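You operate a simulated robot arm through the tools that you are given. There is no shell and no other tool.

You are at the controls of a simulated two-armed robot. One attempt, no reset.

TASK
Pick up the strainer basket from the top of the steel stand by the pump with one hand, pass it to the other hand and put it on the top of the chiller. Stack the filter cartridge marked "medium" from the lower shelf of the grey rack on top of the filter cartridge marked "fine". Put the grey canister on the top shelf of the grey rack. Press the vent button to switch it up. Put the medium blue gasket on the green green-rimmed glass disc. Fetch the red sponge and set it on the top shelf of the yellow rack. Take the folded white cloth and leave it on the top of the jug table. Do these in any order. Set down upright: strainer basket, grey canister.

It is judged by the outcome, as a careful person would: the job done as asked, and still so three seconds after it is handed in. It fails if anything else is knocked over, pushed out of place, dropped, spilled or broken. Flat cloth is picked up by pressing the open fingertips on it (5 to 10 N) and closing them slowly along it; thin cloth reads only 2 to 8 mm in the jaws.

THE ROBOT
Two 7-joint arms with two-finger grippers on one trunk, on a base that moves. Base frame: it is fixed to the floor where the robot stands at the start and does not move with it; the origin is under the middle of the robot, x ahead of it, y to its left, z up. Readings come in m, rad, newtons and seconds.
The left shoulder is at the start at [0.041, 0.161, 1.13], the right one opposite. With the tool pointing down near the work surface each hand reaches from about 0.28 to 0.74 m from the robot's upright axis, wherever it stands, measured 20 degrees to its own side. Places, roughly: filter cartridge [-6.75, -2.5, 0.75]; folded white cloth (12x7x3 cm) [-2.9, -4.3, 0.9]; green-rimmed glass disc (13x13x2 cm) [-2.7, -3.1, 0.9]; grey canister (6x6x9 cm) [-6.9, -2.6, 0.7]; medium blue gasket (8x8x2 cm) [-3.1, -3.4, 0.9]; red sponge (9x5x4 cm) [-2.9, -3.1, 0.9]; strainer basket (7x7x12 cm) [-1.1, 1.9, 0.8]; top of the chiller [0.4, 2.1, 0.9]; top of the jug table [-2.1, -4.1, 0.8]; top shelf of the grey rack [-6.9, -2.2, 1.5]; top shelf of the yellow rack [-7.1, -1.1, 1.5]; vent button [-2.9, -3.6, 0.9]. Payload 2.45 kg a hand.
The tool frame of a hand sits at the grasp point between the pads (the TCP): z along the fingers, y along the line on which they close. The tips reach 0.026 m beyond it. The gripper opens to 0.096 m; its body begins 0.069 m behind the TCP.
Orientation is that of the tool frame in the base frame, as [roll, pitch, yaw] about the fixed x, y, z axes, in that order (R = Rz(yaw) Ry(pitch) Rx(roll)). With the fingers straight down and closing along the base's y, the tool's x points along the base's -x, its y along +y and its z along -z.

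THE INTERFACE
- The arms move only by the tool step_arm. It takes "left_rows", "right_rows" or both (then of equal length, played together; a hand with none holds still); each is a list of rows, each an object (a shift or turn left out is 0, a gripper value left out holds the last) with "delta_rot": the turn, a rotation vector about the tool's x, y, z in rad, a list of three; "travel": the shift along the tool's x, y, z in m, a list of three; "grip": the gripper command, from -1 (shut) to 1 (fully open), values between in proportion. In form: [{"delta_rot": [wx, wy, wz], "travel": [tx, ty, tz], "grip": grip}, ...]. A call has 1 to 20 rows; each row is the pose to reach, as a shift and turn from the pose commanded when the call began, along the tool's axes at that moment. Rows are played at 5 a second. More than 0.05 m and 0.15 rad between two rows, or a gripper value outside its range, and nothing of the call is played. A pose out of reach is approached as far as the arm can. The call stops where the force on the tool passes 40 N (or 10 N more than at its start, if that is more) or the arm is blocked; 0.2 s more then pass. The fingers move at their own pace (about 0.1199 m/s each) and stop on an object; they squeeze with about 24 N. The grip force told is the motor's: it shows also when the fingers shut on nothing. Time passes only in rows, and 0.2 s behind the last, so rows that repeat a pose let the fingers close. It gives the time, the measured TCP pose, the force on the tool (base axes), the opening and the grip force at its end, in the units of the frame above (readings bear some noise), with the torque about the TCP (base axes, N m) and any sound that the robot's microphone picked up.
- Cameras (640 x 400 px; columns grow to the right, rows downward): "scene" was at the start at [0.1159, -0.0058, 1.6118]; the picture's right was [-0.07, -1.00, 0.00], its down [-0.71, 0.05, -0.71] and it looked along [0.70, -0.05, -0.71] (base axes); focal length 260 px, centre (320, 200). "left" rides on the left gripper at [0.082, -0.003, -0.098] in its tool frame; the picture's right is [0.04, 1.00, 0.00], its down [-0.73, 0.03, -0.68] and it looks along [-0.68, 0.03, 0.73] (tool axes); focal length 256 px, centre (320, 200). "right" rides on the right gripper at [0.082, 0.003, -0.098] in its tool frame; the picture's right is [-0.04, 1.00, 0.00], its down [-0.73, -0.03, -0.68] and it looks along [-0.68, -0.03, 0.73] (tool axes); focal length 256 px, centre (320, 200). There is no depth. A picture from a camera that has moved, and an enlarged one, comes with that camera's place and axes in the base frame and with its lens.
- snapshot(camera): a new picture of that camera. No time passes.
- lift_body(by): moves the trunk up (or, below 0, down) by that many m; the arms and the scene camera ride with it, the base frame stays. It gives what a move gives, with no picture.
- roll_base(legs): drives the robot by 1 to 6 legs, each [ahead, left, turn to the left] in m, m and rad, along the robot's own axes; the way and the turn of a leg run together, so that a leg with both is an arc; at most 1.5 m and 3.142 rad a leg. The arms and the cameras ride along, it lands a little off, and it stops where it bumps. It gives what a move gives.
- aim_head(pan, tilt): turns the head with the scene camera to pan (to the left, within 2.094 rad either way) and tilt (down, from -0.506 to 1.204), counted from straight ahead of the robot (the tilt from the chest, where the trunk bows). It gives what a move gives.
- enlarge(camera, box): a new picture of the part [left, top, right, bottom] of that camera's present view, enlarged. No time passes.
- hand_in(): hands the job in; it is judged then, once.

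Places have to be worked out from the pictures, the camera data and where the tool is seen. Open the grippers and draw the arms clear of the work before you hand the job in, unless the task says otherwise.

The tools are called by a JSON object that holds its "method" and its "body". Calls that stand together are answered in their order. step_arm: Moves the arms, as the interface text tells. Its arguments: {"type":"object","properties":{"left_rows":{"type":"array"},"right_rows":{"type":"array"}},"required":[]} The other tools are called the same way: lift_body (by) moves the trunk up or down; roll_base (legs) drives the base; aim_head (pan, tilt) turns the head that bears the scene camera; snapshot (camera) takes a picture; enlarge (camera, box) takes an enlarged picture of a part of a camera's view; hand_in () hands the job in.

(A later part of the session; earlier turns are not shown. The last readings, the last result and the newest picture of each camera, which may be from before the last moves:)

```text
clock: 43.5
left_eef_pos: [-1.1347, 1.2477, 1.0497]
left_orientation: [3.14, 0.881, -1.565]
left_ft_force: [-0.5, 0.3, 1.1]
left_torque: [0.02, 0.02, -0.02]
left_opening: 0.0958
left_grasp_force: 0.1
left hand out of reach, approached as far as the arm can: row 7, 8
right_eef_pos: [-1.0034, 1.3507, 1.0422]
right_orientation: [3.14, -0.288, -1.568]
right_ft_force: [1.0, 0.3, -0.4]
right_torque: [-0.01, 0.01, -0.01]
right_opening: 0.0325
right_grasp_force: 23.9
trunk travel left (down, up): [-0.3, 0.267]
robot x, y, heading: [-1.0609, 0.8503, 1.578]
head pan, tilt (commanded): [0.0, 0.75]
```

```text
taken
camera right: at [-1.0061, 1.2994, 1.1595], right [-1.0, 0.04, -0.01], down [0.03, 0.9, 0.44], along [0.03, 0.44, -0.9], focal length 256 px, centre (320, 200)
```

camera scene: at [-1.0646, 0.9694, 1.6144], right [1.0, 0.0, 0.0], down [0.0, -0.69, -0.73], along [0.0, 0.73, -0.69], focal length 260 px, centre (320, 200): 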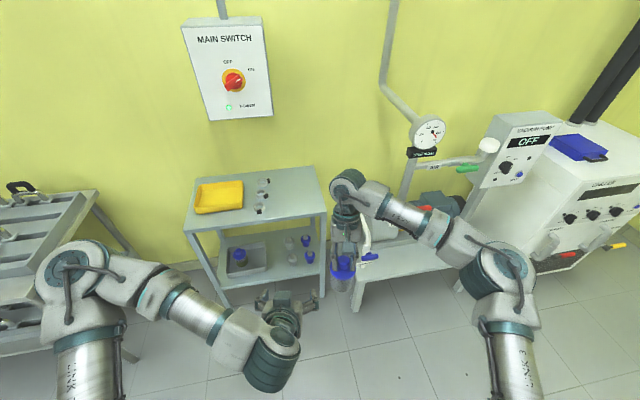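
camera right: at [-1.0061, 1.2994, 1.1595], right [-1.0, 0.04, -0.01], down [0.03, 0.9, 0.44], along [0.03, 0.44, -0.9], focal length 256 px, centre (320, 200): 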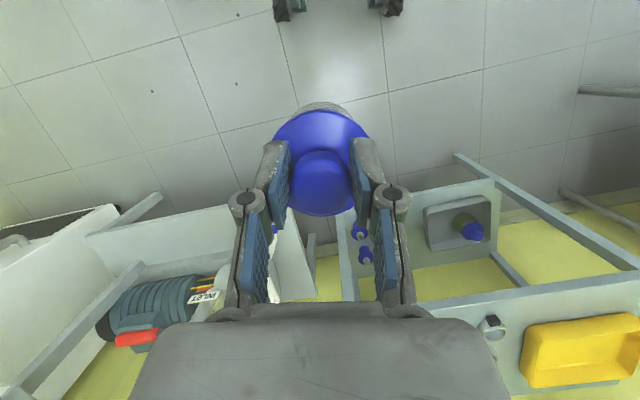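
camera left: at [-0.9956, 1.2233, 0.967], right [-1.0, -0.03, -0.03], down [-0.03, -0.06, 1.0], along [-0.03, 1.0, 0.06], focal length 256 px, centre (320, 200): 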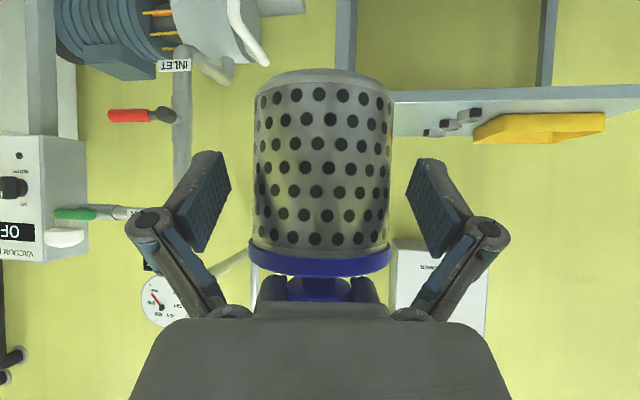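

The handover is done. I raise the trunk 0.15 m so the basket clears the chiller, then drive right 1.5 m to stand in front of it and look.

{"method": "lift_body", "body": {"by": 0.15}}

{"method": "roll_base", "body": {"legs": [[0, -1.5, 0]]}}

{"method": "aim_head", "body": {"pan": 0.0, "tilt": 0.65}}

{"method": "snapshot", "body": {"camera": "scene"}}

{"method": "snapshot", "body": {"camera": "right"}}

```text
clock: 45.2
left_eef_pos: [-1.1341, 1.2485, 1.1995]
left_orientation: [3.139, 0.883, -1.567]
left_ft_force: [0.4, -0.9, -0.7]
left_torque: [-0.01, 0.03, 0.01]
left_opening: 0.0959
left_grasp_force: 0.1
right_eef_pos: [-1.0013, 1.3502, 1.1914]
right_orientation: [3.14, -0.287, -1.569]
right_ft_force: [0.4, -0.4, -2.6]
right_torque: [-0.05, -0.02, 0.0]
right_opening: 0.0326
right_grasp_force: 23.8
trunk travel left (down, up): [-0.45, 0.117]
robot x, y, heading: [-1.0634, 0.8528, 1.576]
head pan, tilt (commanded): [0.0, 0.75]
```

```text
clock: 52.8
left_eef_pos: [0.3841, 1.2594, 1.2]
left_orientation: [3.14, 0.882, -1.562]
left_ft_force: [-0.3, 1.0, 0.1]
left_torque: [0.02, -0.01, 0.01]
left_opening: 0.0958
left_grasp_force: 0.1
right_eef_pos: [0.5155, 1.3612, 1.1913]
right_orientation: [3.14, -0.288, -1.562]
right_ft_force: [-0.5, 1.5, -2.5]
right_torque: [0.03, 0.03, 0.01]
right_opening: 0.0324
right_grasp_force: 24.1
trunk travel left (down, up): [-0.45, 0.117]
robot x, y, heading: [0.455, 0.8621, 1.582]
head pan, tilt (commanded): [0.0, 0.75]
```

```text
clock: 53.4
left_eef_pos: [0.3807, 1.2537, 1.2011]
left_orientation: [3.141, 0.887, -1.561]
left_ft_force: [-0.1, -0.8, -0.4]
left_torque: [0.01, -0.04, 0.04]
left_opening: 0.096
left_grasp_force: 0.2
right_eef_pos: [0.5134, 1.3597, 1.1947]
right_orientation: [3.14, -0.283, -1.565]
right_ft_force: [-0.7, 0.2, -1.9]
right_torque: [-0.03, 0.01, 0.02]
right_opening: 0.0326
right_grasp_force: 24.1
trunk travel left (down, up): [-0.45, 0.117]
robot x, y, heading: [0.4538, 0.8638, 1.582]
head pan, tilt (commanded): [0.0, 0.649]
```

```text
taken
camera scene: at [0.455, 0.9406, 1.7732], right [1.0, 0.01, 0.0], down [0.01, -0.61, -0.79], along [-0.01, 0.79, -0.61], focal length 260 px, centre (320, 200)
```

scene: 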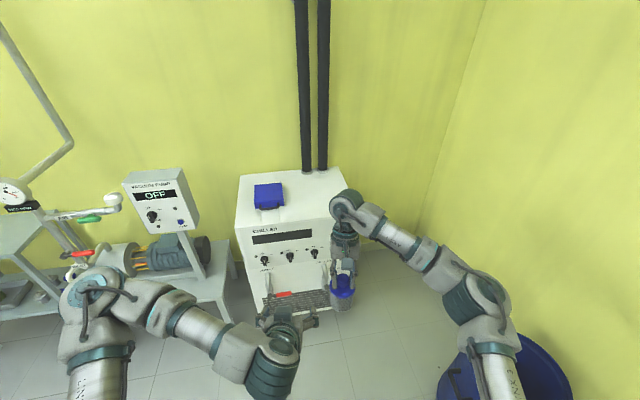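

```text
taken
camera right: at [0.5109, 1.3073, 1.3104], right [-1.0, 0.03, -0.01], down [0.02, 0.89, 0.45], along [0.02, 0.45, -0.9], focal length 256 px, centre (320, 200)
```

right: 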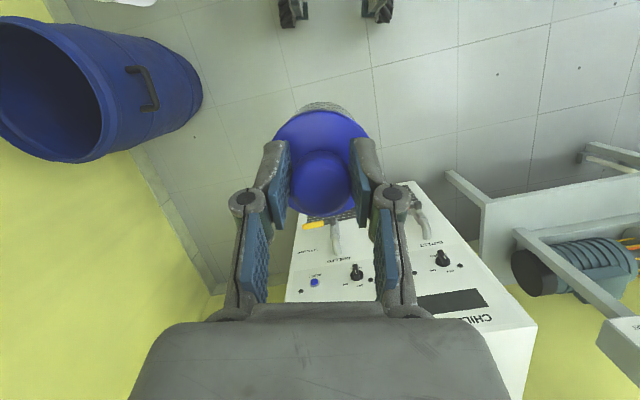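

The chiller top is at z ≈ 0.92 with corners near (0.05, 1.83), (0.66, 1.94) and (0.58, 2.39); the blue box covers its left part up to x ≈ 0.26. I aim for (0.46, 2.03), first straightening the left hand and moving it out to the left.

{"method": "step_arm", "body": {"left_rows": [{"delta_rot": [0, 0.145, 0], "travel": [-0.01, 0.03, 0.012]}, {"delta_rot": [0, 0.29, 0], "travel": [-0.02, 0.06, 0.025]}, {"delta_rot": [0, 0.435, 0], "travel": [-0.03, 0.09, 0.037]}, {"delta_rot": [0, 0.58, 0], "travel": [-0.04, 0.12, 0.05]}, {"delta_rot": [0, 0.725, 0], "travel": [-0.05, 0.15, 0.06]}, {"delta_rot": [0, 0.87, 0], "travel": [-0.05, 0.18, 0.07]}]}}

{"method": "roll_base", "body": {"legs": [[0.53, 0.05, 0]]}}

{"method": "snapshot", "body": {"camera": "scene"}}

{"method": "snapshot", "body": {"camera": "right"}}

```text
clock: 54.8
left_eef_pos: [0.1998, 1.3386, 1.1951]
left_orientation: [-3.139, 0.013, -1.559]
left_ft_force: [-0.2, 0.1, 0.0]
left_torque: [-0.05, -0.02, -0.02]
left_opening: 0.0961
left_grasp_force: 0.1
right_eef_pos: [0.5129, 1.3582, 1.193]
right_orientation: [-3.141, -0.285, -1.564]
right_ft_force: [0.1, 0.3, -2.1]
right_torque: [-0.04, 0.0, -0.01]
right_opening: 0.0325
right_grasp_force: 23.9
trunk travel left (down, up): [-0.45, 0.117]
robot x, y, heading: [0.4571, 0.8596, 1.584]
head pan, tilt (commanded): [0.0, 0.649]
```

```text
clock: 57.9
left_eef_pos: [0.1492, 1.869, 1.1979]
left_orientation: [-3.141, 0.018, -1.564]
left_ft_force: [0.2, -0.6, 0.0]
left_torque: [-0.02, 0.0, 0.0]
left_opening: 0.096
left_grasp_force: 0.0
right_eef_pos: [0.4627, 1.8878, 1.1935]
right_orientation: [3.139, -0.283, -1.566]
right_ft_force: [0.5, 0.0, -2.3]
right_torque: [-0.05, 0.03, 0.04]
right_opening: 0.0325
right_grasp_force: 24.2
trunk travel left (down, up): [-0.45, 0.117]
robot x, y, heading: [0.4058, 1.3946, 1.575]
head pan, tilt (commanded): [0.0, 0.649]
```

```text
taken
camera scene: at [0.3989, 1.4699, 1.7733], right [1.0, 0.01, 0.0], down [0.0, -0.61, -0.79], along [0.0, 0.79, -0.61], focal length 260 px, centre (320, 200)
```

scene: 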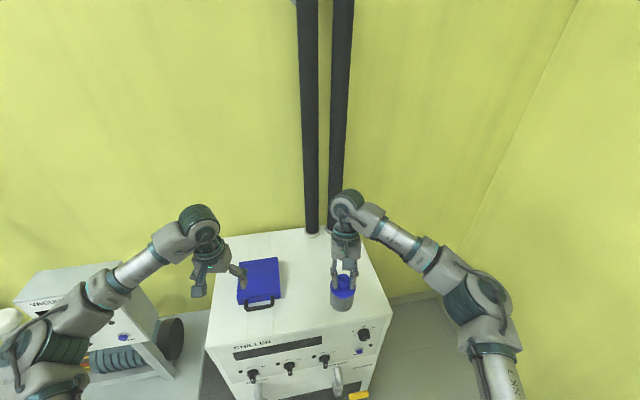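

```text
taken
camera right: at [0.4587, 1.8369, 1.3111], right [-1.0, 0.04, -0.01], down [0.03, 0.89, 0.45], along [0.02, 0.45, -0.89], focal length 256 px, centre (320, 200)
```

right: 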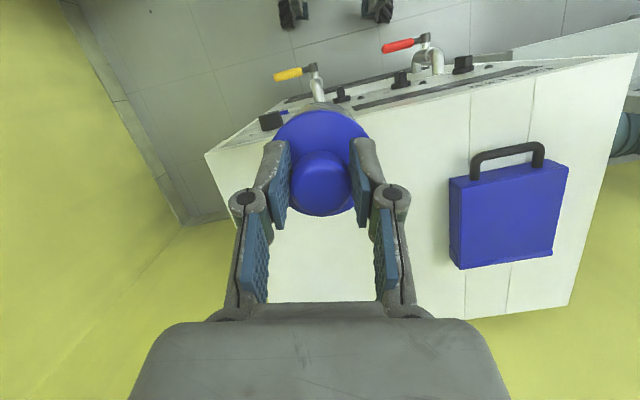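

The right hand with the basket is at the front edge of the chiller, clear of the box. I move it forward 0.13 m to about (0.465, 2.02), then lower it to roughly 2 cm above the top.

{"method": "step_arm", "body": {"right_rows": [{"travel": [-0.042, 0, -0.012], "grip": -1}, {"travel": [-0.084, 0, -0.024], "grip": -1}, {"travel": [-0.1267, 0, -0.037], "grip": -1}, {"travel": [-0.137, 0, -0.002], "grip": -1}, {"travel": [-0.147, 0, 0.033], "grip": -1}, {"travel": [-0.157, 0, 0.065], "grip": -1}, {"travel": [-0.1625, 0, 0.086], "grip": -1}, {"travel": [-0.1625, 0, 0.086], "grip": -1}]}}

{"method": "snapshot", "body": {"camera": "right"}}

{"method": "snapshot", "body": {"camera": "left"}}

{"method": "enlarge", "body": {"camera": "scene", "box": [260, 180, 420, 320]}}

```text
clock: 59.7
left_eef_pos: [0.1458, 1.8669, 1.1987]
left_orientation: [-3.141, 0.019, -1.565]
left_ft_force: [-0.1, -0.6, 0.0]
left_torque: [0.04, 0.02, 0.0]
left_opening: 0.0959
left_grasp_force: 0.0
right_eef_pos: [0.4698, 2.0067, 1.0748]
right_orientation: [3.14, -0.281, -1.567]
right_ft_force: [0.9, 0.1, -2.1]
right_torque: [-0.02, 0.0, -0.01]
right_opening: 0.0325
right_grasp_force: 23.8
right hand out of reach, approached as far as the arm can: row 3, 4, 5, 6, 7, 8
trunk travel left (down, up): [-0.45, 0.117]
robot x, y, heading: [0.4005, 1.3969, 1.575]
head pan, tilt (commanded): [0.0, 0.649]
```

```text
taken
camera right: at [0.4662, 1.9554, 1.1907], right [-1.0, 0.03, -0.01], down [0.03, 0.89, 0.45], along [0.03, 0.45, -0.89], focal length 256 px, centre (320, 200)
```

right: 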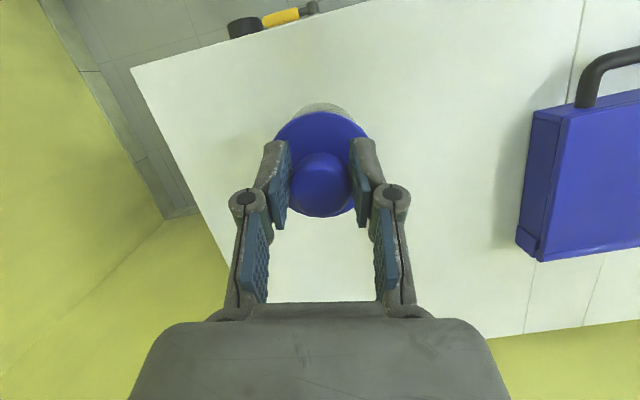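

```text
taken
camera left: at [0.1506, 1.7841, 1.2952], right [-1.0, -0.05, 0.0], down [-0.04, 0.72, 0.69], along [-0.03, 0.69, -0.72], focal length 256 px, centre (320, 200)
```

left: 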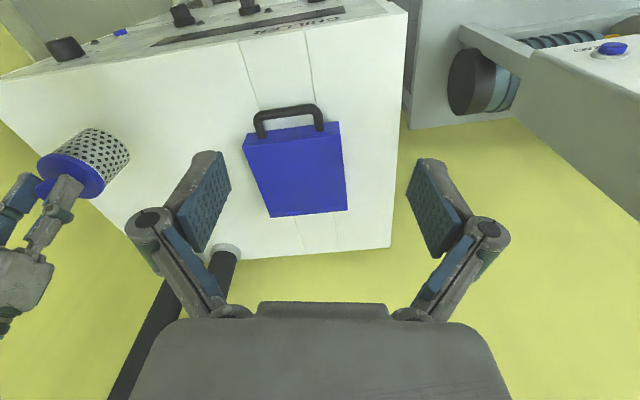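

```text
2.86 times, centred on (340, 250) of scene
camera zoom: at [0.394, 1.4718, 1.7732], right [1.0, 0.01, 0.0], down [0.01, -0.61, -0.79], along [0.0, 0.79, -0.61], focal length 743 px, centre (263, 57)
```

zoom: 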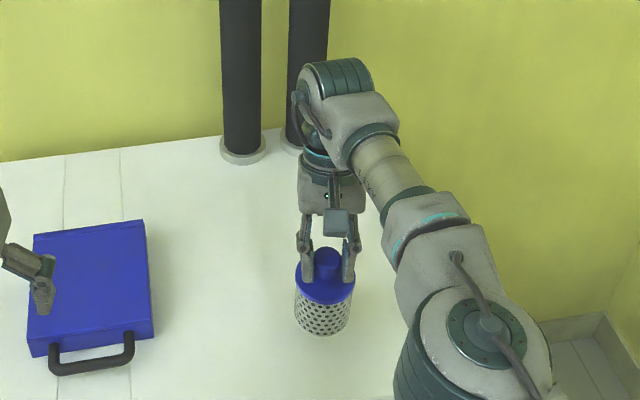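

The basket hangs upright about 3 cm above the top, and the arm is near its reach limit. I lower straight down in small steps and watch the force.

{"method": "step_arm", "body": {"right_rows": [{"travel": [-0.002, 0, 0.01], "grip": -1}, {"travel": [-0.004, 0, 0.018], "grip": -1}, {"travel": [-0.005, 0, 0.024], "grip": -1}, {"travel": [-0.005, 0, 0.024], "grip": -1}]}}

```text
clock: 60.7
left_eef_pos: [0.1478, 1.8682, 1.1995]
left_orientation: [3.141, 0.017, -1.564]
left_ft_force: [-0.2, -0.6, 0.3]
left_torque: [0.02, 0.01, 0.0]
left_opening: 0.0962
left_grasp_force: 0.2
right_eef_pos: [0.4723, 2.004, 1.0495]
right_orientation: [3.139, -0.283, -1.568]
right_ft_force: [0.6, 0.2, -2.2]
right_torque: [-0.02, 0.02, 0.02]
right_opening: 0.0326
right_grasp_force: 24.2
trunk travel left (down, up): [-0.45, 0.117]
robot x, y, heading: [0.4035, 1.389, 1.58]
head pan, tilt (commanded): [0.0, 0.649]
```

There is no contact yet, with the bottom at about 0.927. I continue down in 3 mm steps.

{"method": "step_arm", "body": {"right_rows": [{"travel": [-0.001, 0, 0.003], "grip": -1}, {"travel": [-0.002, 0, 0.006], "grip": -1}, {"travel": [-0.002, 0, 0.006], "grip": -1}]}}

```text
clock: 61.5
left_eef_pos: [0.1493, 1.8674, 1.1987]
left_orientation: [3.139, 0.02, -1.567]
left_ft_force: [-0.3, -0.3, -0.3]
left_torque: [0.02, 0.01, -0.01]
left_opening: 0.0958
left_grasp_force: 0.1
right_eef_pos: [0.473, 2.004, 1.0436]
right_orientation: [3.139, -0.281, -1.568]
right_ft_force: [-0.7, -0.1, -2.3]
right_torque: [-0.04, -0.01, -0.01]
right_opening: 0.0324
right_grasp_force: 24.1
trunk travel left (down, up): [-0.45, 0.117]
robot x, y, heading: [0.4048, 1.3896, 1.575]
head pan, tilt (commanded): [0.0, 0.649]
```

Still only the weight shows. I keep lowering in small steps until the force changes.

{"method": "step_arm", "body": {"right_rows": [{"travel": [-0.001, 0, 0.003], "grip": -1}, {"travel": [-0.002, 0, 0.006], "grip": -1}, {"travel": [-0.002, 0, 0.006], "grip": -1}]}}

{"method": "enlarge", "body": {"camera": "left", "box": [0, 80, 200, 260]}}

```text
clock: 62.3
left_eef_pos: [0.1485, 1.8669, 1.1998]
left_orientation: [3.141, 0.021, -1.564]
left_ft_force: [0.5, -0.4, -0.4]
left_torque: [-0.01, 0.0, 0.0]
left_opening: 0.0959
left_grasp_force: 0.0
right_eef_pos: [0.4721, 2.0043, 1.0392]
right_orientation: [3.139, -0.28, -1.568]
right_ft_force: [-0.9, 5.6, 19.4]
right_torque: [0.16, -0.07, 0.0]
right_opening: 0.0327
right_grasp_force: 23.8
trunk travel left (down, up): [-0.45, 0.117]
robot x, y, heading: [0.4051, 1.3885, 1.576]
head pan, tilt (commanded): [0.0, 0.649]
```

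```text
2.22 times, centred on (100, 170) of left
camera zoom: at [0.1537, 1.7841, 1.2959], right [-1.0, -0.05, 0.0], down [-0.03, 0.72, 0.69], along [-0.03, 0.69, -0.72], focal length 569 px, centre (809, 267)
```

zoom: 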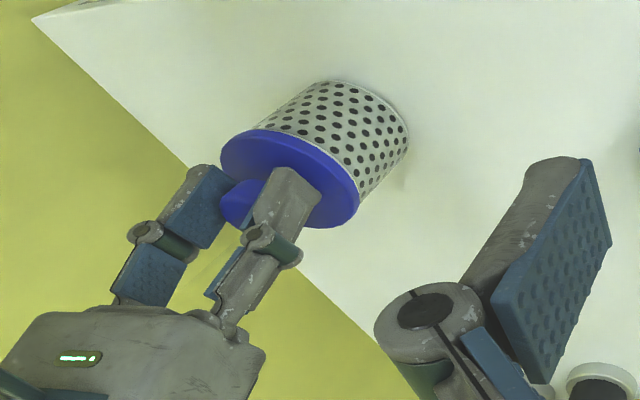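

Contact: about 20 N upward. I ease up by about 2 mm, then open the fingers.

{"method": "step_arm", "body": {"right_rows": [{"travel": [0.0005, 0, -0.002], "grip": -1}, {"travel": [0.0005, 0, -0.0025], "grip": -1}]}}

{"method": "step_arm", "body": {"right_rows": [{"grip": -0.2}, {"grip": 0.0}, {"grip": 0.3}, {"grip": 0.4}, {"grip": 0.4}]}}

{"method": "snapshot", "body": {"camera": "right"}}

```text
clock: 62.9
left_eef_pos: [0.1501, 1.867, 1.1988]
left_orientation: [3.14, 0.018, -1.565]
left_ft_force: [0.5, 0.1, -0.7]
left_torque: [-0.01, 0.02, -0.01]
left_opening: 0.0958
left_grasp_force: 0.0
right_eef_pos: [0.4731, 2.0037, 1.0373]
right_orientation: [3.14, -0.285, -1.568]
right_ft_force: [-0.7, -1.1, 0.5]
right_torque: [-0.04, -0.03, -0.01]
right_opening: 0.032
right_grasp_force: 23.4
trunk travel left (down, up): [-0.45, 0.117]
robot x, y, heading: [0.406, 1.3912, 1.574]
head pan, tilt (commanded): [0.0, 0.649]
```

```text
clock: 64.1
left_eef_pos: [0.1497, 1.8663, 1.1989]
left_orientation: [3.141, 0.018, -1.564]
left_ft_force: [-0.5, 0.1, 0.3]
left_torque: [0.02, -0.01, -0.03]
left_opening: 0.096
left_grasp_force: 0.1
right_eef_pos: [0.4712, 2.0055, 1.0396]
right_orientation: [3.139, -0.281, -1.568]
right_ft_force: [0.0, 0.7, -1.3]
right_torque: [0.01, -0.01, 0.02]
right_opening: 0.0675
right_grasp_force: 0.1
trunk travel left (down, up): [-0.45, 0.117]
robot x, y, heading: [0.4003, 1.3939, 1.577]
head pan, tilt (commanded): [0.0, 0.649]
```

```text
taken
camera right: at [0.4692, 1.954, 1.1562], right [-1.0, 0.04, -0.01], down [0.03, 0.89, 0.45], along [0.02, 0.45, -0.89], focal length 256 px, centre (320, 200)
```

right: 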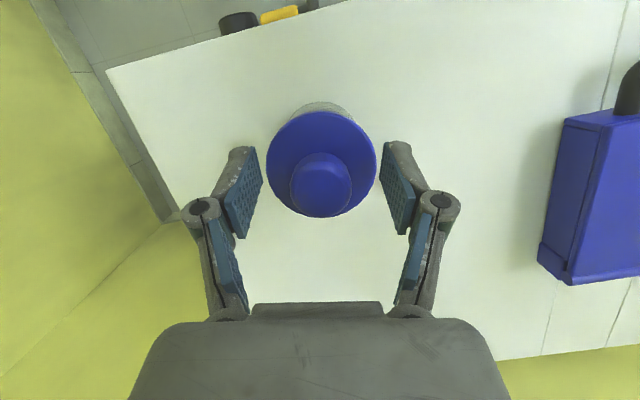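

The basket stands on the chiller, free of the fingers. I raise the right hand straight up, clear of the knob.

{"method": "step_arm", "body": {"right_rows": [{"travel": [0.008, 0, -0.029], "grip": 0.4}, {"travel": [0.017, 0, -0.058], "grip": 0.4}, {"travel": [0.03, 0, -0.1], "grip": 0.4}, {"travel": [0.045, 0, -0.144], "grip": 0.4}]}}

{"method": "snapshot", "body": {"camera": "right"}}

```text
clock: 65.1
left_eef_pos: [0.1495, 1.8662, 1.1999]
left_orientation: [3.14, 0.021, -1.564]
left_ft_force: [0.7, -0.3, 0.7]
left_torque: [0.02, -0.02, 0.01]
left_opening: 0.0961
left_grasp_force: 0.0
right_eef_pos: [0.4746, 1.997, 1.1928]
right_orientation: [3.14, -0.281, -1.567]
right_ft_force: [-0.5, 0.7, -0.1]
right_torque: [0.01, 0.01, -0.01]
right_opening: 0.0672
right_grasp_force: 0.0
right hand out of reach, approached as far as the arm can: row 4
trunk travel left (down, up): [-0.45, 0.117]
robot x, y, heading: [0.4022, 1.3889, 1.574]
head pan, tilt (commanded): [0.0, 0.649]
```

```text
taken
camera right: at [0.4707, 1.9451, 1.3095], right [-1.0, 0.04, -0.01], down [0.03, 0.89, 0.45], along [0.02, 0.45, -0.89], focal length 256 px, centre (320, 200)
```

right: 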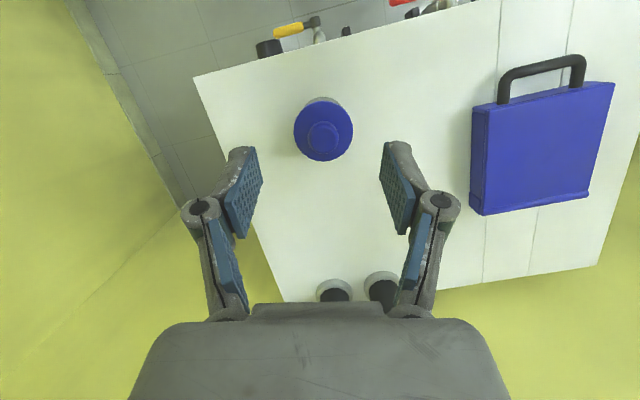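

The basket stands upright and alone on the chiller. I back the base away and straighten the right hand, pulling both hands in for driving.

{"method": "roll_base", "body": {"legs": [[-0.8, 0, 0]]}}

{"method": "step_arm", "body": {"right_rows": [{"delta_rot": [0, -0.14, 0], "travel": [0.04, -0.03, 0], "grip": 1}, {"delta_rot": [0, -0.28, 0], "travel": [0.08, -0.06, 0], "grip": 1}, {"delta_rot": [0, -0.28, 0], "travel": [0.12, -0.09, 0], "grip": 1}, {"delta_rot": [0, -0.28, 0], "travel": [0.15, -0.12, 0.04], "grip": 1}, {"delta_rot": [0, -0.28, 0], "travel": [0.18, -0.14, 0.08], "grip": 1}, {"delta_rot": [0, -0.28, 0], "travel": [0.2, -0.14, 0.1], "grip": 1}], "left_rows": [{"travel": [0.03, 0, 0]}, {"travel": [0.06, 0, 0]}, {"travel": [0.08, 0, 0.0]}, {"travel": [0.08, 0, 0.0]}, {"travel": [0.08, 0, 0.0]}, {"travel": [0.08, 0, 0]}]}}

{"method": "roll_base", "body": {"legs": [[0, 0, 1.5708]]}}

{"method": "aim_head", "body": {"pan": 0.8, "tilt": 0.3}}

{"method": "snapshot", "body": {"camera": "scene"}}

```text
clock: 69.4
left_eef_pos: [0.1546, 1.0683, 1.1987]
left_orientation: [3.139, 0.02, -1.564]
left_ft_force: [0.1, 0.9, 0.1]
left_torque: [-0.02, 0.02, 0.05]
left_opening: 0.0962
left_grasp_force: 0.0
right_eef_pos: [0.4795, 1.1988, 1.1907]
right_orientation: [3.14, -0.283, -1.567]
right_ft_force: [-0.1, -0.1, 1.5]
right_torque: [0.0, 0.01, 0.01]
right_opening: 0.0672
right_grasp_force: 0.1
trunk travel left (down, up): [-0.45, 0.117]
robot x, y, heading: [0.4073, 0.5961, 1.581]
head pan, tilt (commanded): [0.0, 0.649]
```

```text
refused: row 4 steps farther than a row can; nothing moved
```

```text
clock: 73.6
left_eef_pos: [-0.0647, 0.3469, 1.2024]
left_orientation: [3.138, 0.024, -0.004]
left_ft_force: [-0.1, -1.0, -0.5]
left_torque: [0.01, -0.01, 0.0]
left_opening: 0.096
left_grasp_force: 0.0
right_eef_pos: [-0.1969, 0.6719, 1.1948]
right_orientation: [3.137, -0.28, -0.008]
right_ft_force: [-0.4, 0.7, -0.4]
right_torque: [0.02, 0.0, 0.01]
right_opening: 0.0672
right_grasp_force: 0.0
trunk travel left (down, up): [-0.45, 0.117]
robot x, y, heading: [0.406, 0.594, 3.137]
head pan, tilt (commanded): [0.0, 0.649]
```

```text
clock: 74.7
left_eef_pos: [-0.0612, 0.3472, 1.2033]
left_orientation: [3.138, 0.027, -0.005]
left_ft_force: [0.2, 0.1, 0.2]
left_torque: [0.02, 0.0, -0.01]
left_opening: 0.0961
left_grasp_force: 0.1
right_eef_pos: [-0.1954, 0.6703, 1.1979]
right_orientation: [3.139, -0.276, -0.007]
right_ft_force: [1.1, 0.1, 0.1]
right_torque: [0.01, 0.0, 0.03]
right_opening: 0.0671
right_grasp_force: 0.1
trunk travel left (down, up): [-0.45, 0.117]
robot x, y, heading: [0.4117, 0.5941, 3.131]
head pan, tilt (commanded): [0.799, 0.3]
```

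```text
taken
camera scene: at [0.3485, 0.5235, 1.8049], right [-0.71, 0.7, 0.0], down [0.21, 0.21, -0.95], along [-0.67, -0.68, -0.3], focal length 260 px, centre (320, 200)
```

scene: 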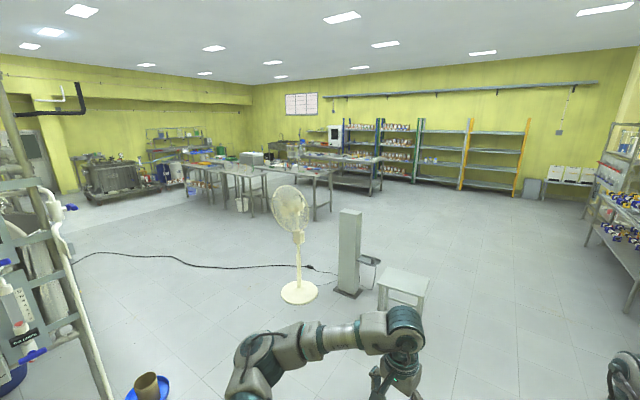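

I see a fan, a grey column and a small table to the southwest, with the benches and racks far beyond. The refused arm call had one step too long, so I redo it in smaller steps, pulling both hands in before driving.

{"method": "step_arm", "body": {"right_rows": [{"delta_rot": [0, -0.14, 0], "travel": [0.032, -0.025, 0.009], "grip": 1}, {"delta_rot": [0, -0.28, 0], "travel": [0.064, -0.05, 0.018], "grip": 1}, {"delta_rot": [0, -0.28, 0], "travel": [0.096, -0.075, 0.028], "grip": 1}, {"delta_rot": [0, -0.28, 0], "travel": [0.128, -0.1, 0.037], "grip": 1}, {"delta_rot": [0, -0.28, 0], "travel": [0.16, -0.125, 0.047], "grip": 1}, {"delta_rot": [0, -0.28, 0], "travel": [0.192, -0.15, 0.056], "grip": 1}], "left_rows": [{"travel": [0.03, 0, 0], "grip": 1}, {"travel": [0.06, 0, 0]}, {"travel": [0.08, 0, 0.0]}, {"travel": [0.08, 0, 0.0]}, {"travel": [0.08, 0, 0.0]}, {"travel": [0.08, 0, 0]}]}}

{"method": "enlarge", "body": {"camera": "scene", "box": [80, 90, 400, 290]}}

{"method": "aim_head", "body": {"pan": 0.0, "tilt": 0.3}}

{"method": "snapshot", "body": {"camera": "scene"}}

```text
clock: 76.1
left_eef_pos: [0.0218, 0.3551, 1.2036]
left_orientation: [3.132, 0.031, -0.008]
left_ft_force: [0.7, 0.8, 0.2]
left_torque: [0.0, 0.0, -0.02]
left_opening: 0.0961
left_grasp_force: 0.0
right_eef_pos: [0.0137, 0.8286, 1.1929]
right_orientation: [3.133, 0.006, -0.009]
right_ft_force: [0.1, 0.8, 0.5]
right_torque: [0.0, 0.03, -0.01]
right_opening: 0.096
right_grasp_force: 0.0
trunk travel left (down, up): [-0.45, 0.117]
robot x, y, heading: [0.4052, 0.5934, 3.135]
head pan, tilt (commanded): [0.799, 0.3]
```

```text
2.00 times, centred on (240, 190) of scene
camera zoom: at [0.3545, 0.5359, 1.8056], right [-0.71, 0.7, 0.0], down [0.21, 0.21, -0.96], along [-0.67, -0.68, -0.29], focal length 520 px, centre (480, 220)
```

zoom: 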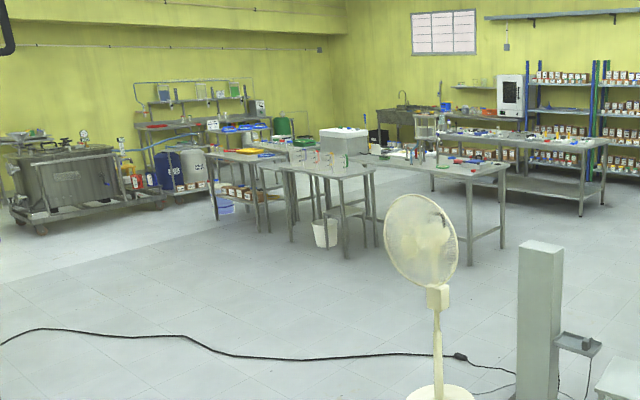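

```text
clock: 77.3
left_eef_pos: [0.0203, 0.3543, 1.2021]
left_orientation: [3.131, 0.026, -0.007]
left_ft_force: [-0.5, 0.0, 0.9]
left_torque: [-0.02, 0.0, 0.01]
left_opening: 0.096
left_grasp_force: 0.0
right_eef_pos: [0.0111, 0.8266, 1.1935]
right_orientation: [3.134, 0.006, -0.008]
right_ft_force: [0.9, -0.6, -0.2]
right_torque: [-0.01, 0.01, -0.01]
right_opening: 0.0962
right_grasp_force: 0.0
trunk travel left (down, up): [-0.45, 0.117]
robot x, y, heading: [0.4071, 0.5951, 3.138]
head pan, tilt (commanded): [0.0, 0.3]
```

```text
taken
camera scene: at [0.3232, 0.6022, 1.8051], right [0.01, 1.0, 0.0], down [0.3, -0.01, -0.95], along [-0.95, 0.0, -0.3], focal length 260 px, centre (320, 200)
```

scene: 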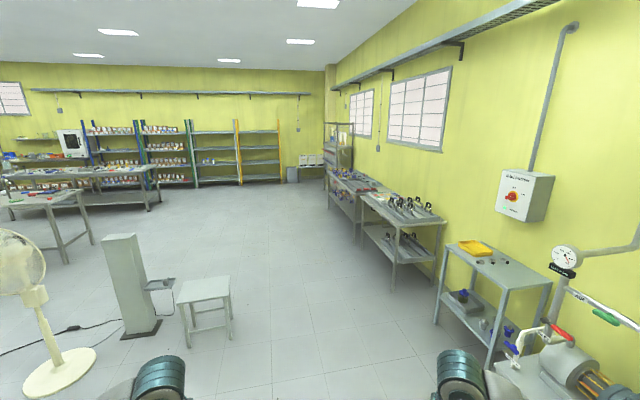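

The corridor westward along y ≈ 0.6 is clear between the small table and the stand. I drive 3.3 m west and look south.

{"method": "roll_base", "body": {"legs": [[1.5, 0, 0], [1.5, 0, 0], [0.3, 0, 0]]}}

{"method": "aim_head", "body": {"pan": 1.3, "tilt": 0.3}}

{"method": "snapshot", "body": {"camera": "scene"}}

{"method": "aim_head", "body": {"pan": 0.5, "tilt": 0.2}}

{"method": "snapshot", "body": {"camera": "scene"}}

```text
clock: 93.3
left_eef_pos: [-3.266, 0.3651, 1.2015]
left_orientation: [3.139, 0.031, -0.005]
left_ft_force: [-0.3, -0.4, -0.2]
left_torque: [-0.02, 0.0, 0.01]
left_opening: 0.0961
left_grasp_force: 0.1
right_eef_pos: [-3.2766, 0.8405, 1.1967]
right_orientation: [3.139, 0.006, -0.008]
right_ft_force: [-0.6, -0.3, 0.4]
right_torque: [0.0, 0.03, -0.01]
right_opening: 0.0958
right_grasp_force: 0.1
trunk travel left (down, up): [-0.45, 0.117]
robot x, y, heading: [-2.88, 0.6128, 3.141]
head pan, tilt (commanded): [0.0, 0.3]
```

```text
clock: 94.8
left_eef_pos: [-3.2663, 0.3651, 1.2024]
left_orientation: [3.139, 0.029, -0.004]
left_ft_force: [0.5, -0.2, -0.2]
left_torque: [0.0, -0.01, -0.01]
left_opening: 0.0959
left_grasp_force: 0.0
right_eef_pos: [-3.2753, 0.8399, 1.1957]
right_orientation: [3.139, 0.007, -0.007]
right_ft_force: [1.0, -0.1, -0.3]
right_torque: [0.01, -0.03, 0.01]
right_opening: 0.0961
right_grasp_force: 0.0
trunk travel left (down, up): [-0.45, 0.117]
robot x, y, heading: [-2.8775, 0.6121, 3.14]
head pan, tilt (commanded): [1.3, 0.3]
```

```text
taken
camera scene: at [-2.897, 0.5219, 1.8053], right [-0.96, 0.27, 0.0], down [0.08, 0.28, -0.95], along [-0.26, -0.92, -0.3], focal length 260 px, centre (320, 200)
```

scene: 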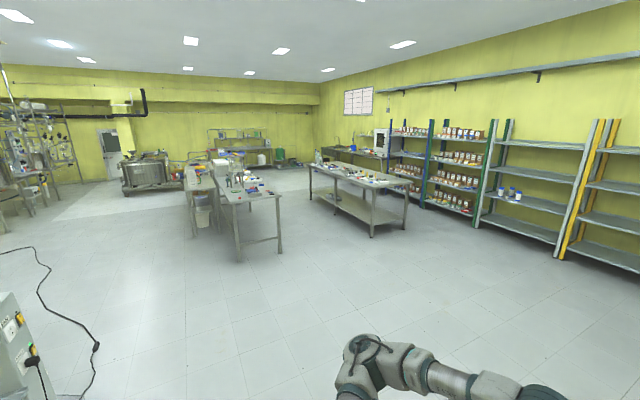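

```text
clock: 95.9
left_eef_pos: [-3.2644, 0.3656, 1.2032]
left_orientation: [3.139, 0.03, -0.002]
left_ft_force: [0.1, 0.0, -0.6]
left_torque: [0.04, 0.01, 0.01]
left_opening: 0.0957
left_grasp_force: 0.0
right_eef_pos: [-3.2764, 0.8397, 1.1954]
right_orientation: [3.138, 0.007, -0.006]
right_ft_force: [-0.2, 0.2, -0.7]
right_torque: [-0.02, -0.04, 0.02]
right_opening: 0.0961
right_grasp_force: 0.1
trunk travel left (down, up): [-0.45, 0.117]
robot x, y, heading: [-2.8799, 0.6125, 3.133]
head pan, tilt (commanded): [0.499, 0.201]
```

```text
taken
camera scene: at [-2.9534, 0.5675, 1.8144], right [-0.48, 0.88, 0.0], down [0.18, 0.1, -0.98], along [-0.86, -0.47, -0.2], focal length 260 px, centre (320, 200)
```

scene: 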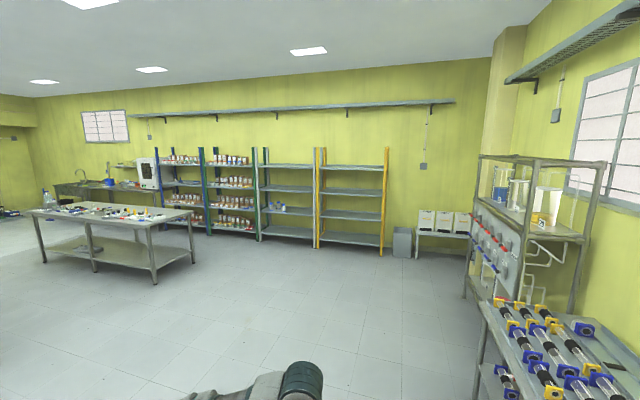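

The racks stand along the west wall (blue, green, grey, yellow), and the middle bench with the work items starts near (-3.0, -2.7), running south. I turn south and drive up to about 1.3 m from its north end to look it over.

{"method": "roll_base", "body": {"legs": [[0, 0, 1.5708], [1.2, 0, 0], [0.7, 0, 0]]}}

{"method": "aim_head", "body": {"pan": 0.0, "tilt": 0.35}}

{"method": "snapshot", "body": {"camera": "scene"}}

{"method": "enlarge", "body": {"camera": "scene", "box": [200, 130, 440, 280]}}

```text
clock: 109.2
left_eef_pos: [-2.6387, -1.6703, 1.2031]
left_orientation: [3.138, 0.032, 1.566]
left_ft_force: [0.4, 0.3, -0.4]
left_torque: [0.04, 0.01, 0.02]
left_opening: 0.0962
left_grasp_force: 0.1
right_eef_pos: [-3.1132, -1.6813, 1.1953]
right_orientation: [3.139, 0.009, 1.565]
right_ft_force: [1.0, -0.1, 0.9]
right_torque: [-0.01, 0.02, 0.0]
right_opening: 0.0961
right_grasp_force: 0.0
trunk travel left (down, up): [-0.45, 0.117]
robot x, y, heading: [-2.882, -1.2867, -1.576]
head pan, tilt (commanded): [0.499, 0.201]
```

```text
clock: 110.2
left_eef_pos: [-2.6389, -1.6673, 1.2034]
left_orientation: [3.139, 0.033, 1.566]
left_ft_force: [-0.1, 0.0, 0.2]
left_torque: [0.02, 0.0, -0.05]
left_opening: 0.096
left_grasp_force: 0.1
right_eef_pos: [-3.1137, -1.6792, 1.1962]
right_orientation: [3.138, 0.009, 1.565]
right_ft_force: [-0.5, -0.4, 0.4]
right_torque: [-0.02, -0.03, -0.04]
right_opening: 0.0957
right_grasp_force: 0.0
trunk travel left (down, up): [-0.45, 0.117]
robot x, y, heading: [-2.8883, -1.2899, -1.574]
head pan, tilt (commanded): [0.0, 0.351]
```

```text
taken
camera scene: at [-2.8869, -1.369, 1.8004], right [-1.0, 0.0, 0.0], down [0.0, 0.35, -0.94], along [0.0, -0.94, -0.35], focal length 260 px, centre (320, 200)
```

scene: 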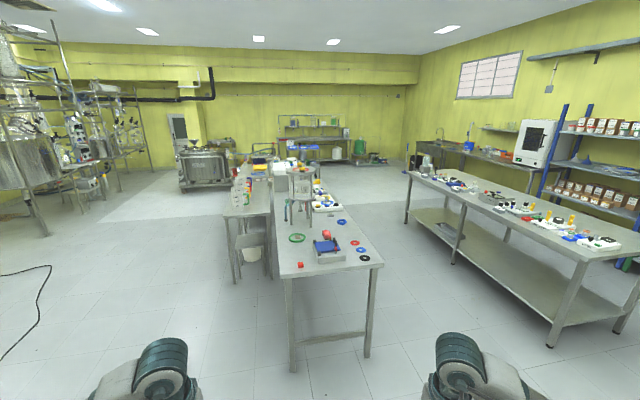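

```text
2.67 times, centred on (320, 205) of scene
camera zoom: at [-2.8869, -1.369, 1.8004], right [-1.0, 0.0, 0.0], down [0.0, 0.35, -0.94], along [0.0, -0.94, -0.35], focal length 693 px, centre (320, 187)
```

zoom: 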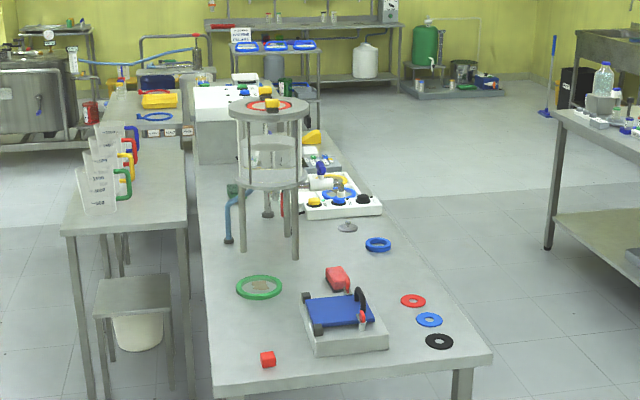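

The bench is well visible: green-rimmed disc near (-2.73, -3.02), red sponge near (-2.93, -3.07), 8 cm blue gasket near (-3.06, -3.3), and a white panel with buttons further back. I look down to learn how far the base reaches ahead of the trunk.

{"method": "aim_head", "body": {"pan": 0.0, "tilt": 1.2}}

{"method": "snapshot", "body": {"camera": "scene"}}

{"method": "aim_head", "body": {"pan": 0.0, "tilt": 0.35}}

{"method": "enlarge", "body": {"camera": "scene", "box": [260, 150, 370, 219]}}

```text
clock: 111.3
left_eef_pos: [-2.639, -1.6687, 1.203]
left_orientation: [3.139, 0.033, 1.567]
left_ft_force: [-0.1, 0.2, -0.7]
left_torque: [0.0, 0.0, 0.01]
left_opening: 0.0961
left_grasp_force: 0.1
right_eef_pos: [-3.1128, -1.6798, 1.1962]
right_orientation: [3.138, 0.008, 1.565]
right_ft_force: [0.3, 0.3, -0.4]
right_torque: [-0.01, 0.02, 0.01]
right_opening: 0.0962
right_grasp_force: 0.0
trunk travel left (down, up): [-0.45, 0.117]
robot x, y, heading: [-2.8849, -1.2881, -1.571]
head pan, tilt (commanded): [0.0, 1.201]
```

```text
taken
camera scene: at [-2.8869, -1.3318, 1.7331], right [-1.0, 0.0, 0.0], down [0.0, 0.93, -0.36], along [0.0, -0.36, -0.93], focal length 260 px, centre (320, 200)
```

scene: 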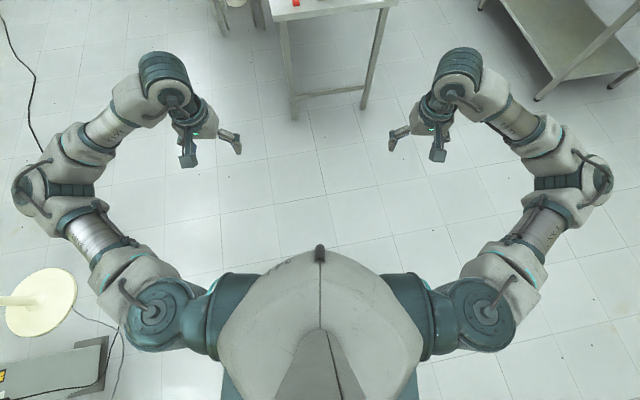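

```text
clock: 112.5
left_eef_pos: [-2.6395, -1.6673, 1.2028]
left_orientation: [3.138, 0.032, 1.567]
left_ft_force: [-0.9, -0.9, -0.6]
left_torque: [-0.03, 0.03, 0.03]
left_opening: 0.0962
left_grasp_force: 0.0
right_eef_pos: [-3.1128, -1.6795, 1.1963]
right_orientation: [3.138, 0.008, 1.566]
right_ft_force: [-0.3, 0.3, -0.2]
right_torque: [0.01, 0.02, -0.02]
right_opening: 0.0962
right_grasp_force: 0.0
trunk travel left (down, up): [-0.45, 0.117]
robot x, y, heading: [-2.8837, -1.2833, -1.572]
head pan, tilt (commanded): [0.0, 0.351]
```

```text
5.80 times, centred on (315, 184) of scene
camera zoom: at [-2.887, -1.3692, 1.8003], right [-1.0, 0.0, 0.0], down [0.0, 0.35, -0.94], along [0.0, -0.94, -0.35], focal length 1507 px, centre (349, 290)
```

zoom: 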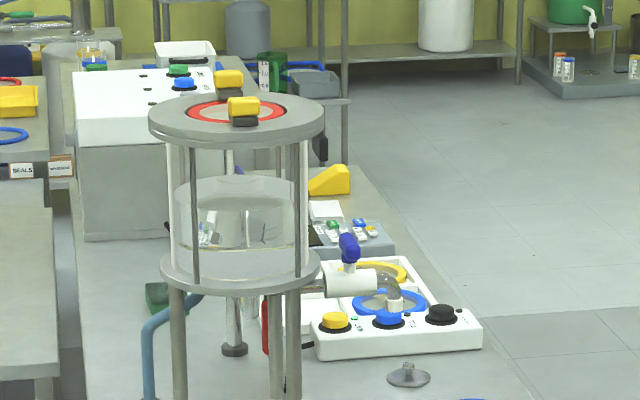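

The base extends at most about 0.35 m ahead, so I can work from the west aisle, which is roughly 1.3 m wide. I go west, turn to face the bench (rotated about 0.19 rad) and strafe south along its west side.

{"method": "roll_base", "body": {"legs": [[0, -1.2, 0], [0, 0, 1.762], [0, -1.5, 0], [0, -0.3, 0]]}}

{"method": "aim_head", "body": {"pan": 0.0, "tilt": 0.75}}

{"method": "snapshot", "body": {"camera": "scene"}}

```text
clock: 131.6
left_eef_pos: [-3.4418, -2.7355, 1.2005]
left_orientation: [-3.136, 0.033, -2.961]
left_ft_force: [-0.6, 1.1, 0.6]
left_torque: [-0.06, 0.0, 0.0]
left_opening: 0.0961
left_grasp_force: 0.0
right_eef_pos: [-3.3464, -3.2007, 1.1992]
right_orientation: [-3.134, 0.011, -2.964]
right_ft_force: [-0.5, 0.5, -0.1]
right_torque: [-0.06, 0.0, 0.01]
right_opening: 0.0962
right_grasp_force: 0.1
trunk travel left (down, up): [-0.45, 0.117]
robot x, y, heading: [-3.7712, -3.0596, 0.176]
head pan, tilt (commanded): [0.0, 0.351]
```

```text
clock: 132.4
left_eef_pos: [-3.4446, -2.7369, 1.2018]
left_orientation: [-3.14, 0.033, -2.958]
left_ft_force: [0.1, -0.5, -1.4]
left_torque: [0.02, 0.0, 0.01]
left_opening: 0.0958
left_grasp_force: 0.0
right_eef_pos: [-3.3483, -3.2029, 1.1995]
right_orientation: [-3.139, 0.013, -2.962]
right_ft_force: [0.3, 0.2, 0.4]
right_torque: [0.0, 0.01, 0.02]
right_opening: 0.096
right_grasp_force: 0.0
trunk travel left (down, up): [-0.45, 0.117]
robot x, y, heading: [-3.7703, -3.0637, 0.174]
head pan, tilt (commanded): [0.0, 0.75]
```

```text
taken
camera scene: at [-3.6988, -3.0602, 1.7647], right [0.18, -0.98, -0.01], down [-0.67, -0.11, -0.73], along [0.72, 0.13, -0.68], focal length 260 px, centre (320, 200)
```

scene: 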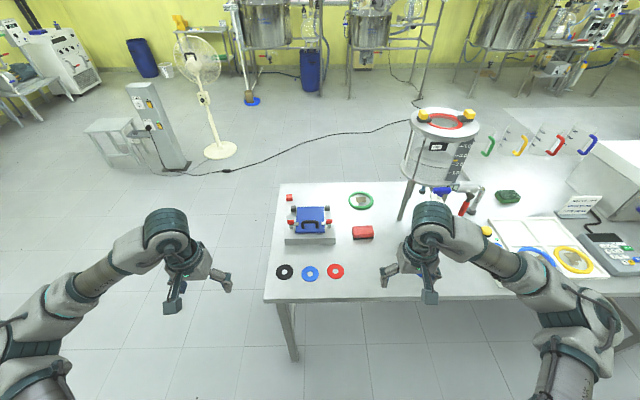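

I strafe another 0.45 m south to see the button panel and the gasket behind the right hand.

{"method": "roll_base", "body": {"legs": [[0, -0.45, 0.015]]}}

{"method": "snapshot", "body": {"camera": "scene"}}

{"method": "snapshot", "body": {"camera": "right"}}

{"method": "snapshot", "body": {"camera": "left"}}

```text
clock: 135.2
left_eef_pos: [-3.3651, -3.1937, 1.2058]
left_orientation: [3.133, 0.035, -2.95]
left_ft_force: [-0.8, -0.5, -0.6]
left_torque: [0.04, 0.0, -0.05]
left_opening: 0.0961
left_grasp_force: 0.1
right_eef_pos: [-3.2618, -3.6552, 1.1968]
right_orientation: [3.136, 0.013, -2.953]
right_ft_force: [-0.4, -1.1, 0.3]
right_torque: [0.01, -0.01, -0.03]
right_opening: 0.0964
right_grasp_force: 0.1
trunk travel left (down, up): [-0.45, 0.117]
robot x, y, heading: [-3.688, -3.508, 0.189]
head pan, tilt (commanded): [0.0, 0.75]
```

```text
taken
camera scene: at [-3.6131, -3.5217, 1.7644], right [0.19, -0.98, -0.02], down [-0.67, -0.12, -0.73], along [0.71, 0.15, -0.68], focal length 260 px, centre (320, 200)
```

scene: 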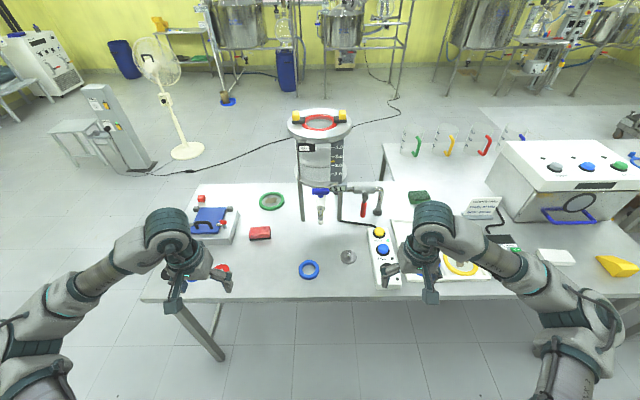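

```text
taken
camera right: at [-3.3442, -3.6695, 1.294], right [-0.15, 0.99, 0.01], down [0.72, 0.1, 0.69], along [0.68, 0.11, -0.73], focal length 256 px, centre (320, 200)
```

right: 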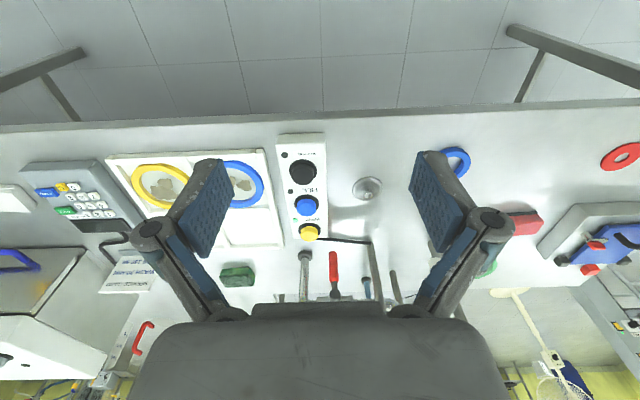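

```text
taken
camera left: at [-3.446, -3.2124, 1.3007], right [-0.23, 0.97, 0.01], down [0.69, 0.16, 0.7], along [0.68, 0.17, -0.71], focal length 256 px, centre (320, 200)
```

left: 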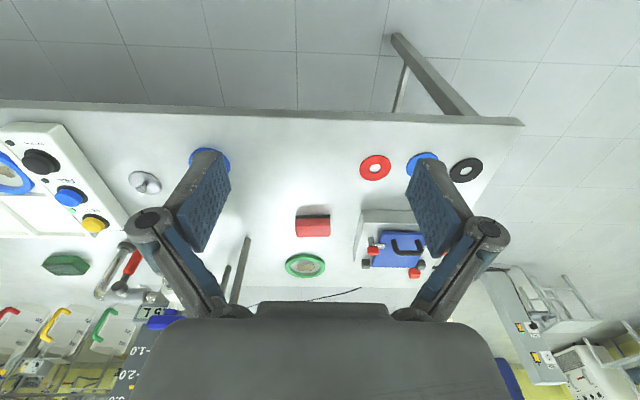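

The panel strip has black, blue and yellow buttons with printed labels. I enlarge it to read them.

{"method": "enlarge", "body": {"camera": "right", "box": [250, 130, 360, 250]}}

{"method": "enlarge", "body": {"camera": "scene", "box": [280, 170, 460, 300]}}

{"method": "enlarge", "body": {"camera": "scene", "box": [460, 120, 640, 300]}}

```text
3.33 times, centred on (305, 190) of right
camera zoom: at [-3.3442, -3.6695, 1.294], right [-0.15, 0.99, 0.01], down [0.72, 0.1, 0.69], along [0.68, 0.11, -0.73], focal length 853 px, centre (370, 233)
```

zoom: 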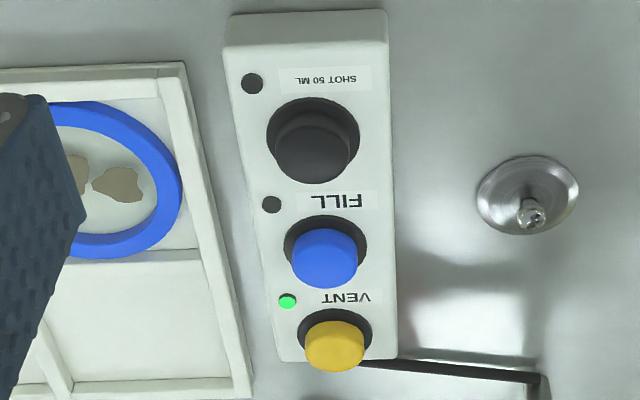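

```text
3.08 times, centred on (370, 235) of scene
camera zoom: at [-3.6131, -3.5217, 1.7644], right [0.19, -0.98, -0.02], down [-0.67, -0.12, -0.73], along [0.71, 0.15, -0.68], focal length 800 px, centre (166, 92)
```

zoom: 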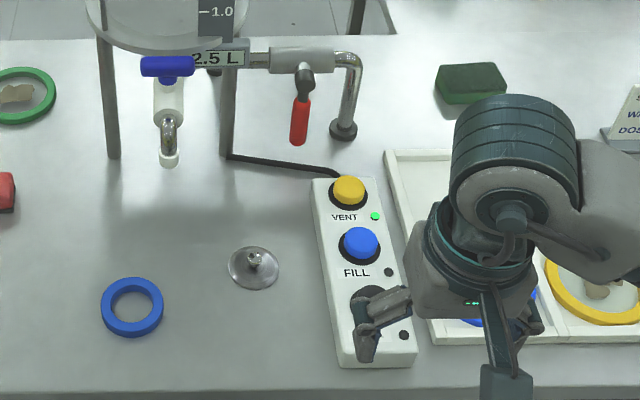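

```text
2.22 times, centred on (550, 210) of scene
camera zoom: at [-3.6131, -3.5217, 1.7644], right [0.19, -0.98, -0.02], down [-0.67, -0.12, -0.73], along [0.71, 0.15, -0.68], focal length 578 px, centre (-191, 178)
```

zoom: 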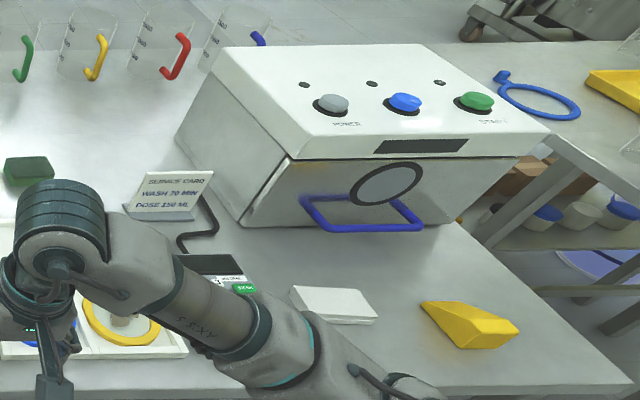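

The yellow button is labelled VENT, with a green lamp beside it; it is at roughly (-2.89, -3.615). The white cloth lies near (-2.87, -4.29). I drive 0.13 m closer, then bring the closed right hand toward the vent button, tilted to keep the palm away from the vessel.

{"method": "roll_base", "body": {"legs": [[0.13, 0, 0]]}}

{"method": "lift_body", "body": {"by": -0.1}}

{"method": "snapshot", "body": {"camera": "right"}}

{"method": "snapshot", "body": {"camera": "scene"}}

```text
clock: 136.4
left_eef_pos: [-3.25, -3.1259, 1.1982]
left_orientation: [-3.114, 0.036, -2.947]
left_ft_force: [-0.8, 1.7, 0.3]
left_torque: [-0.15, 0.0, -0.01]
left_opening: 0.0961
left_grasp_force: 0.1
right_eef_pos: [-3.1477, -3.5884, 1.2063]
right_orientation: [-3.114, 0.02, -2.95]
right_ft_force: [-0.7, 1.1, 0.0]
right_torque: [-0.15, -0.03, 0.0]
right_opening: 0.0959
right_grasp_force: 0.0
trunk travel left (down, up): [-0.45, 0.117]
robot x, y, heading: [-3.5631, -3.4819, 0.189]
head pan, tilt (commanded): [0.0, 0.75]
```

```text
clock: 137.8
left_eef_pos: [-3.243, -3.1641, 1.1064]
left_orientation: [3.141, 0.04, -2.951]
left_ft_force: [0.4, -0.8, -0.6]
left_torque: [0.01, 0.02, 0.0]
left_opening: 0.096
left_grasp_force: 0.1
right_eef_pos: [-3.1411, -3.6266, 1.1005]
right_orientation: [3.14, 0.02, -2.954]
right_ft_force: [0.4, 0.9, 0.6]
right_torque: [0.0, -0.05, 0.0]
right_opening: 0.0963
right_grasp_force: 0.1
trunk travel left (down, up): [-0.35, 0.217]
robot x, y, heading: [-3.5628, -3.4787, 0.185]
head pan, tilt (commanded): [0.0, 0.75]
```

```text
taken
camera right: at [-3.2235, -3.6393, 1.1971], right [-0.15, 0.99, 0.0], down [0.71, 0.1, 0.69], along [0.68, 0.11, -0.72], focal length 256 px, centre (320, 200)
```

right: 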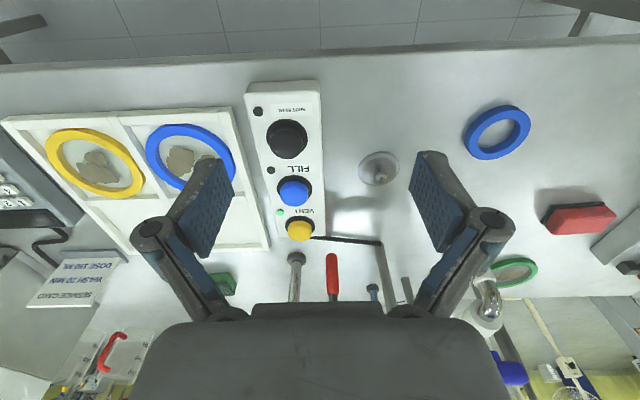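

```text
taken
camera scene: at [-3.4668, -3.4821, 1.6649], right [0.19, -0.98, -0.01], down [-0.67, -0.12, -0.73], along [0.71, 0.14, -0.68], focal length 260 px, centre (320, 200)
```

scene: 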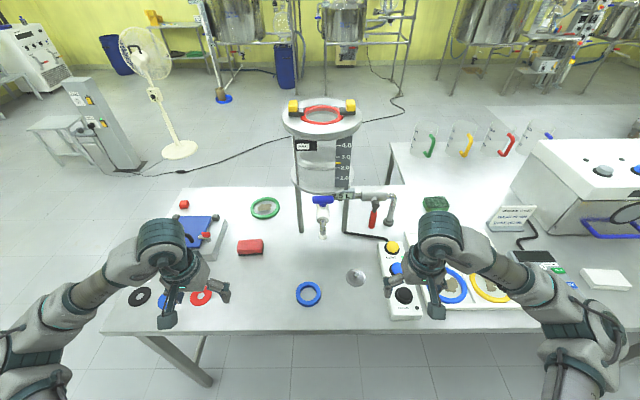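

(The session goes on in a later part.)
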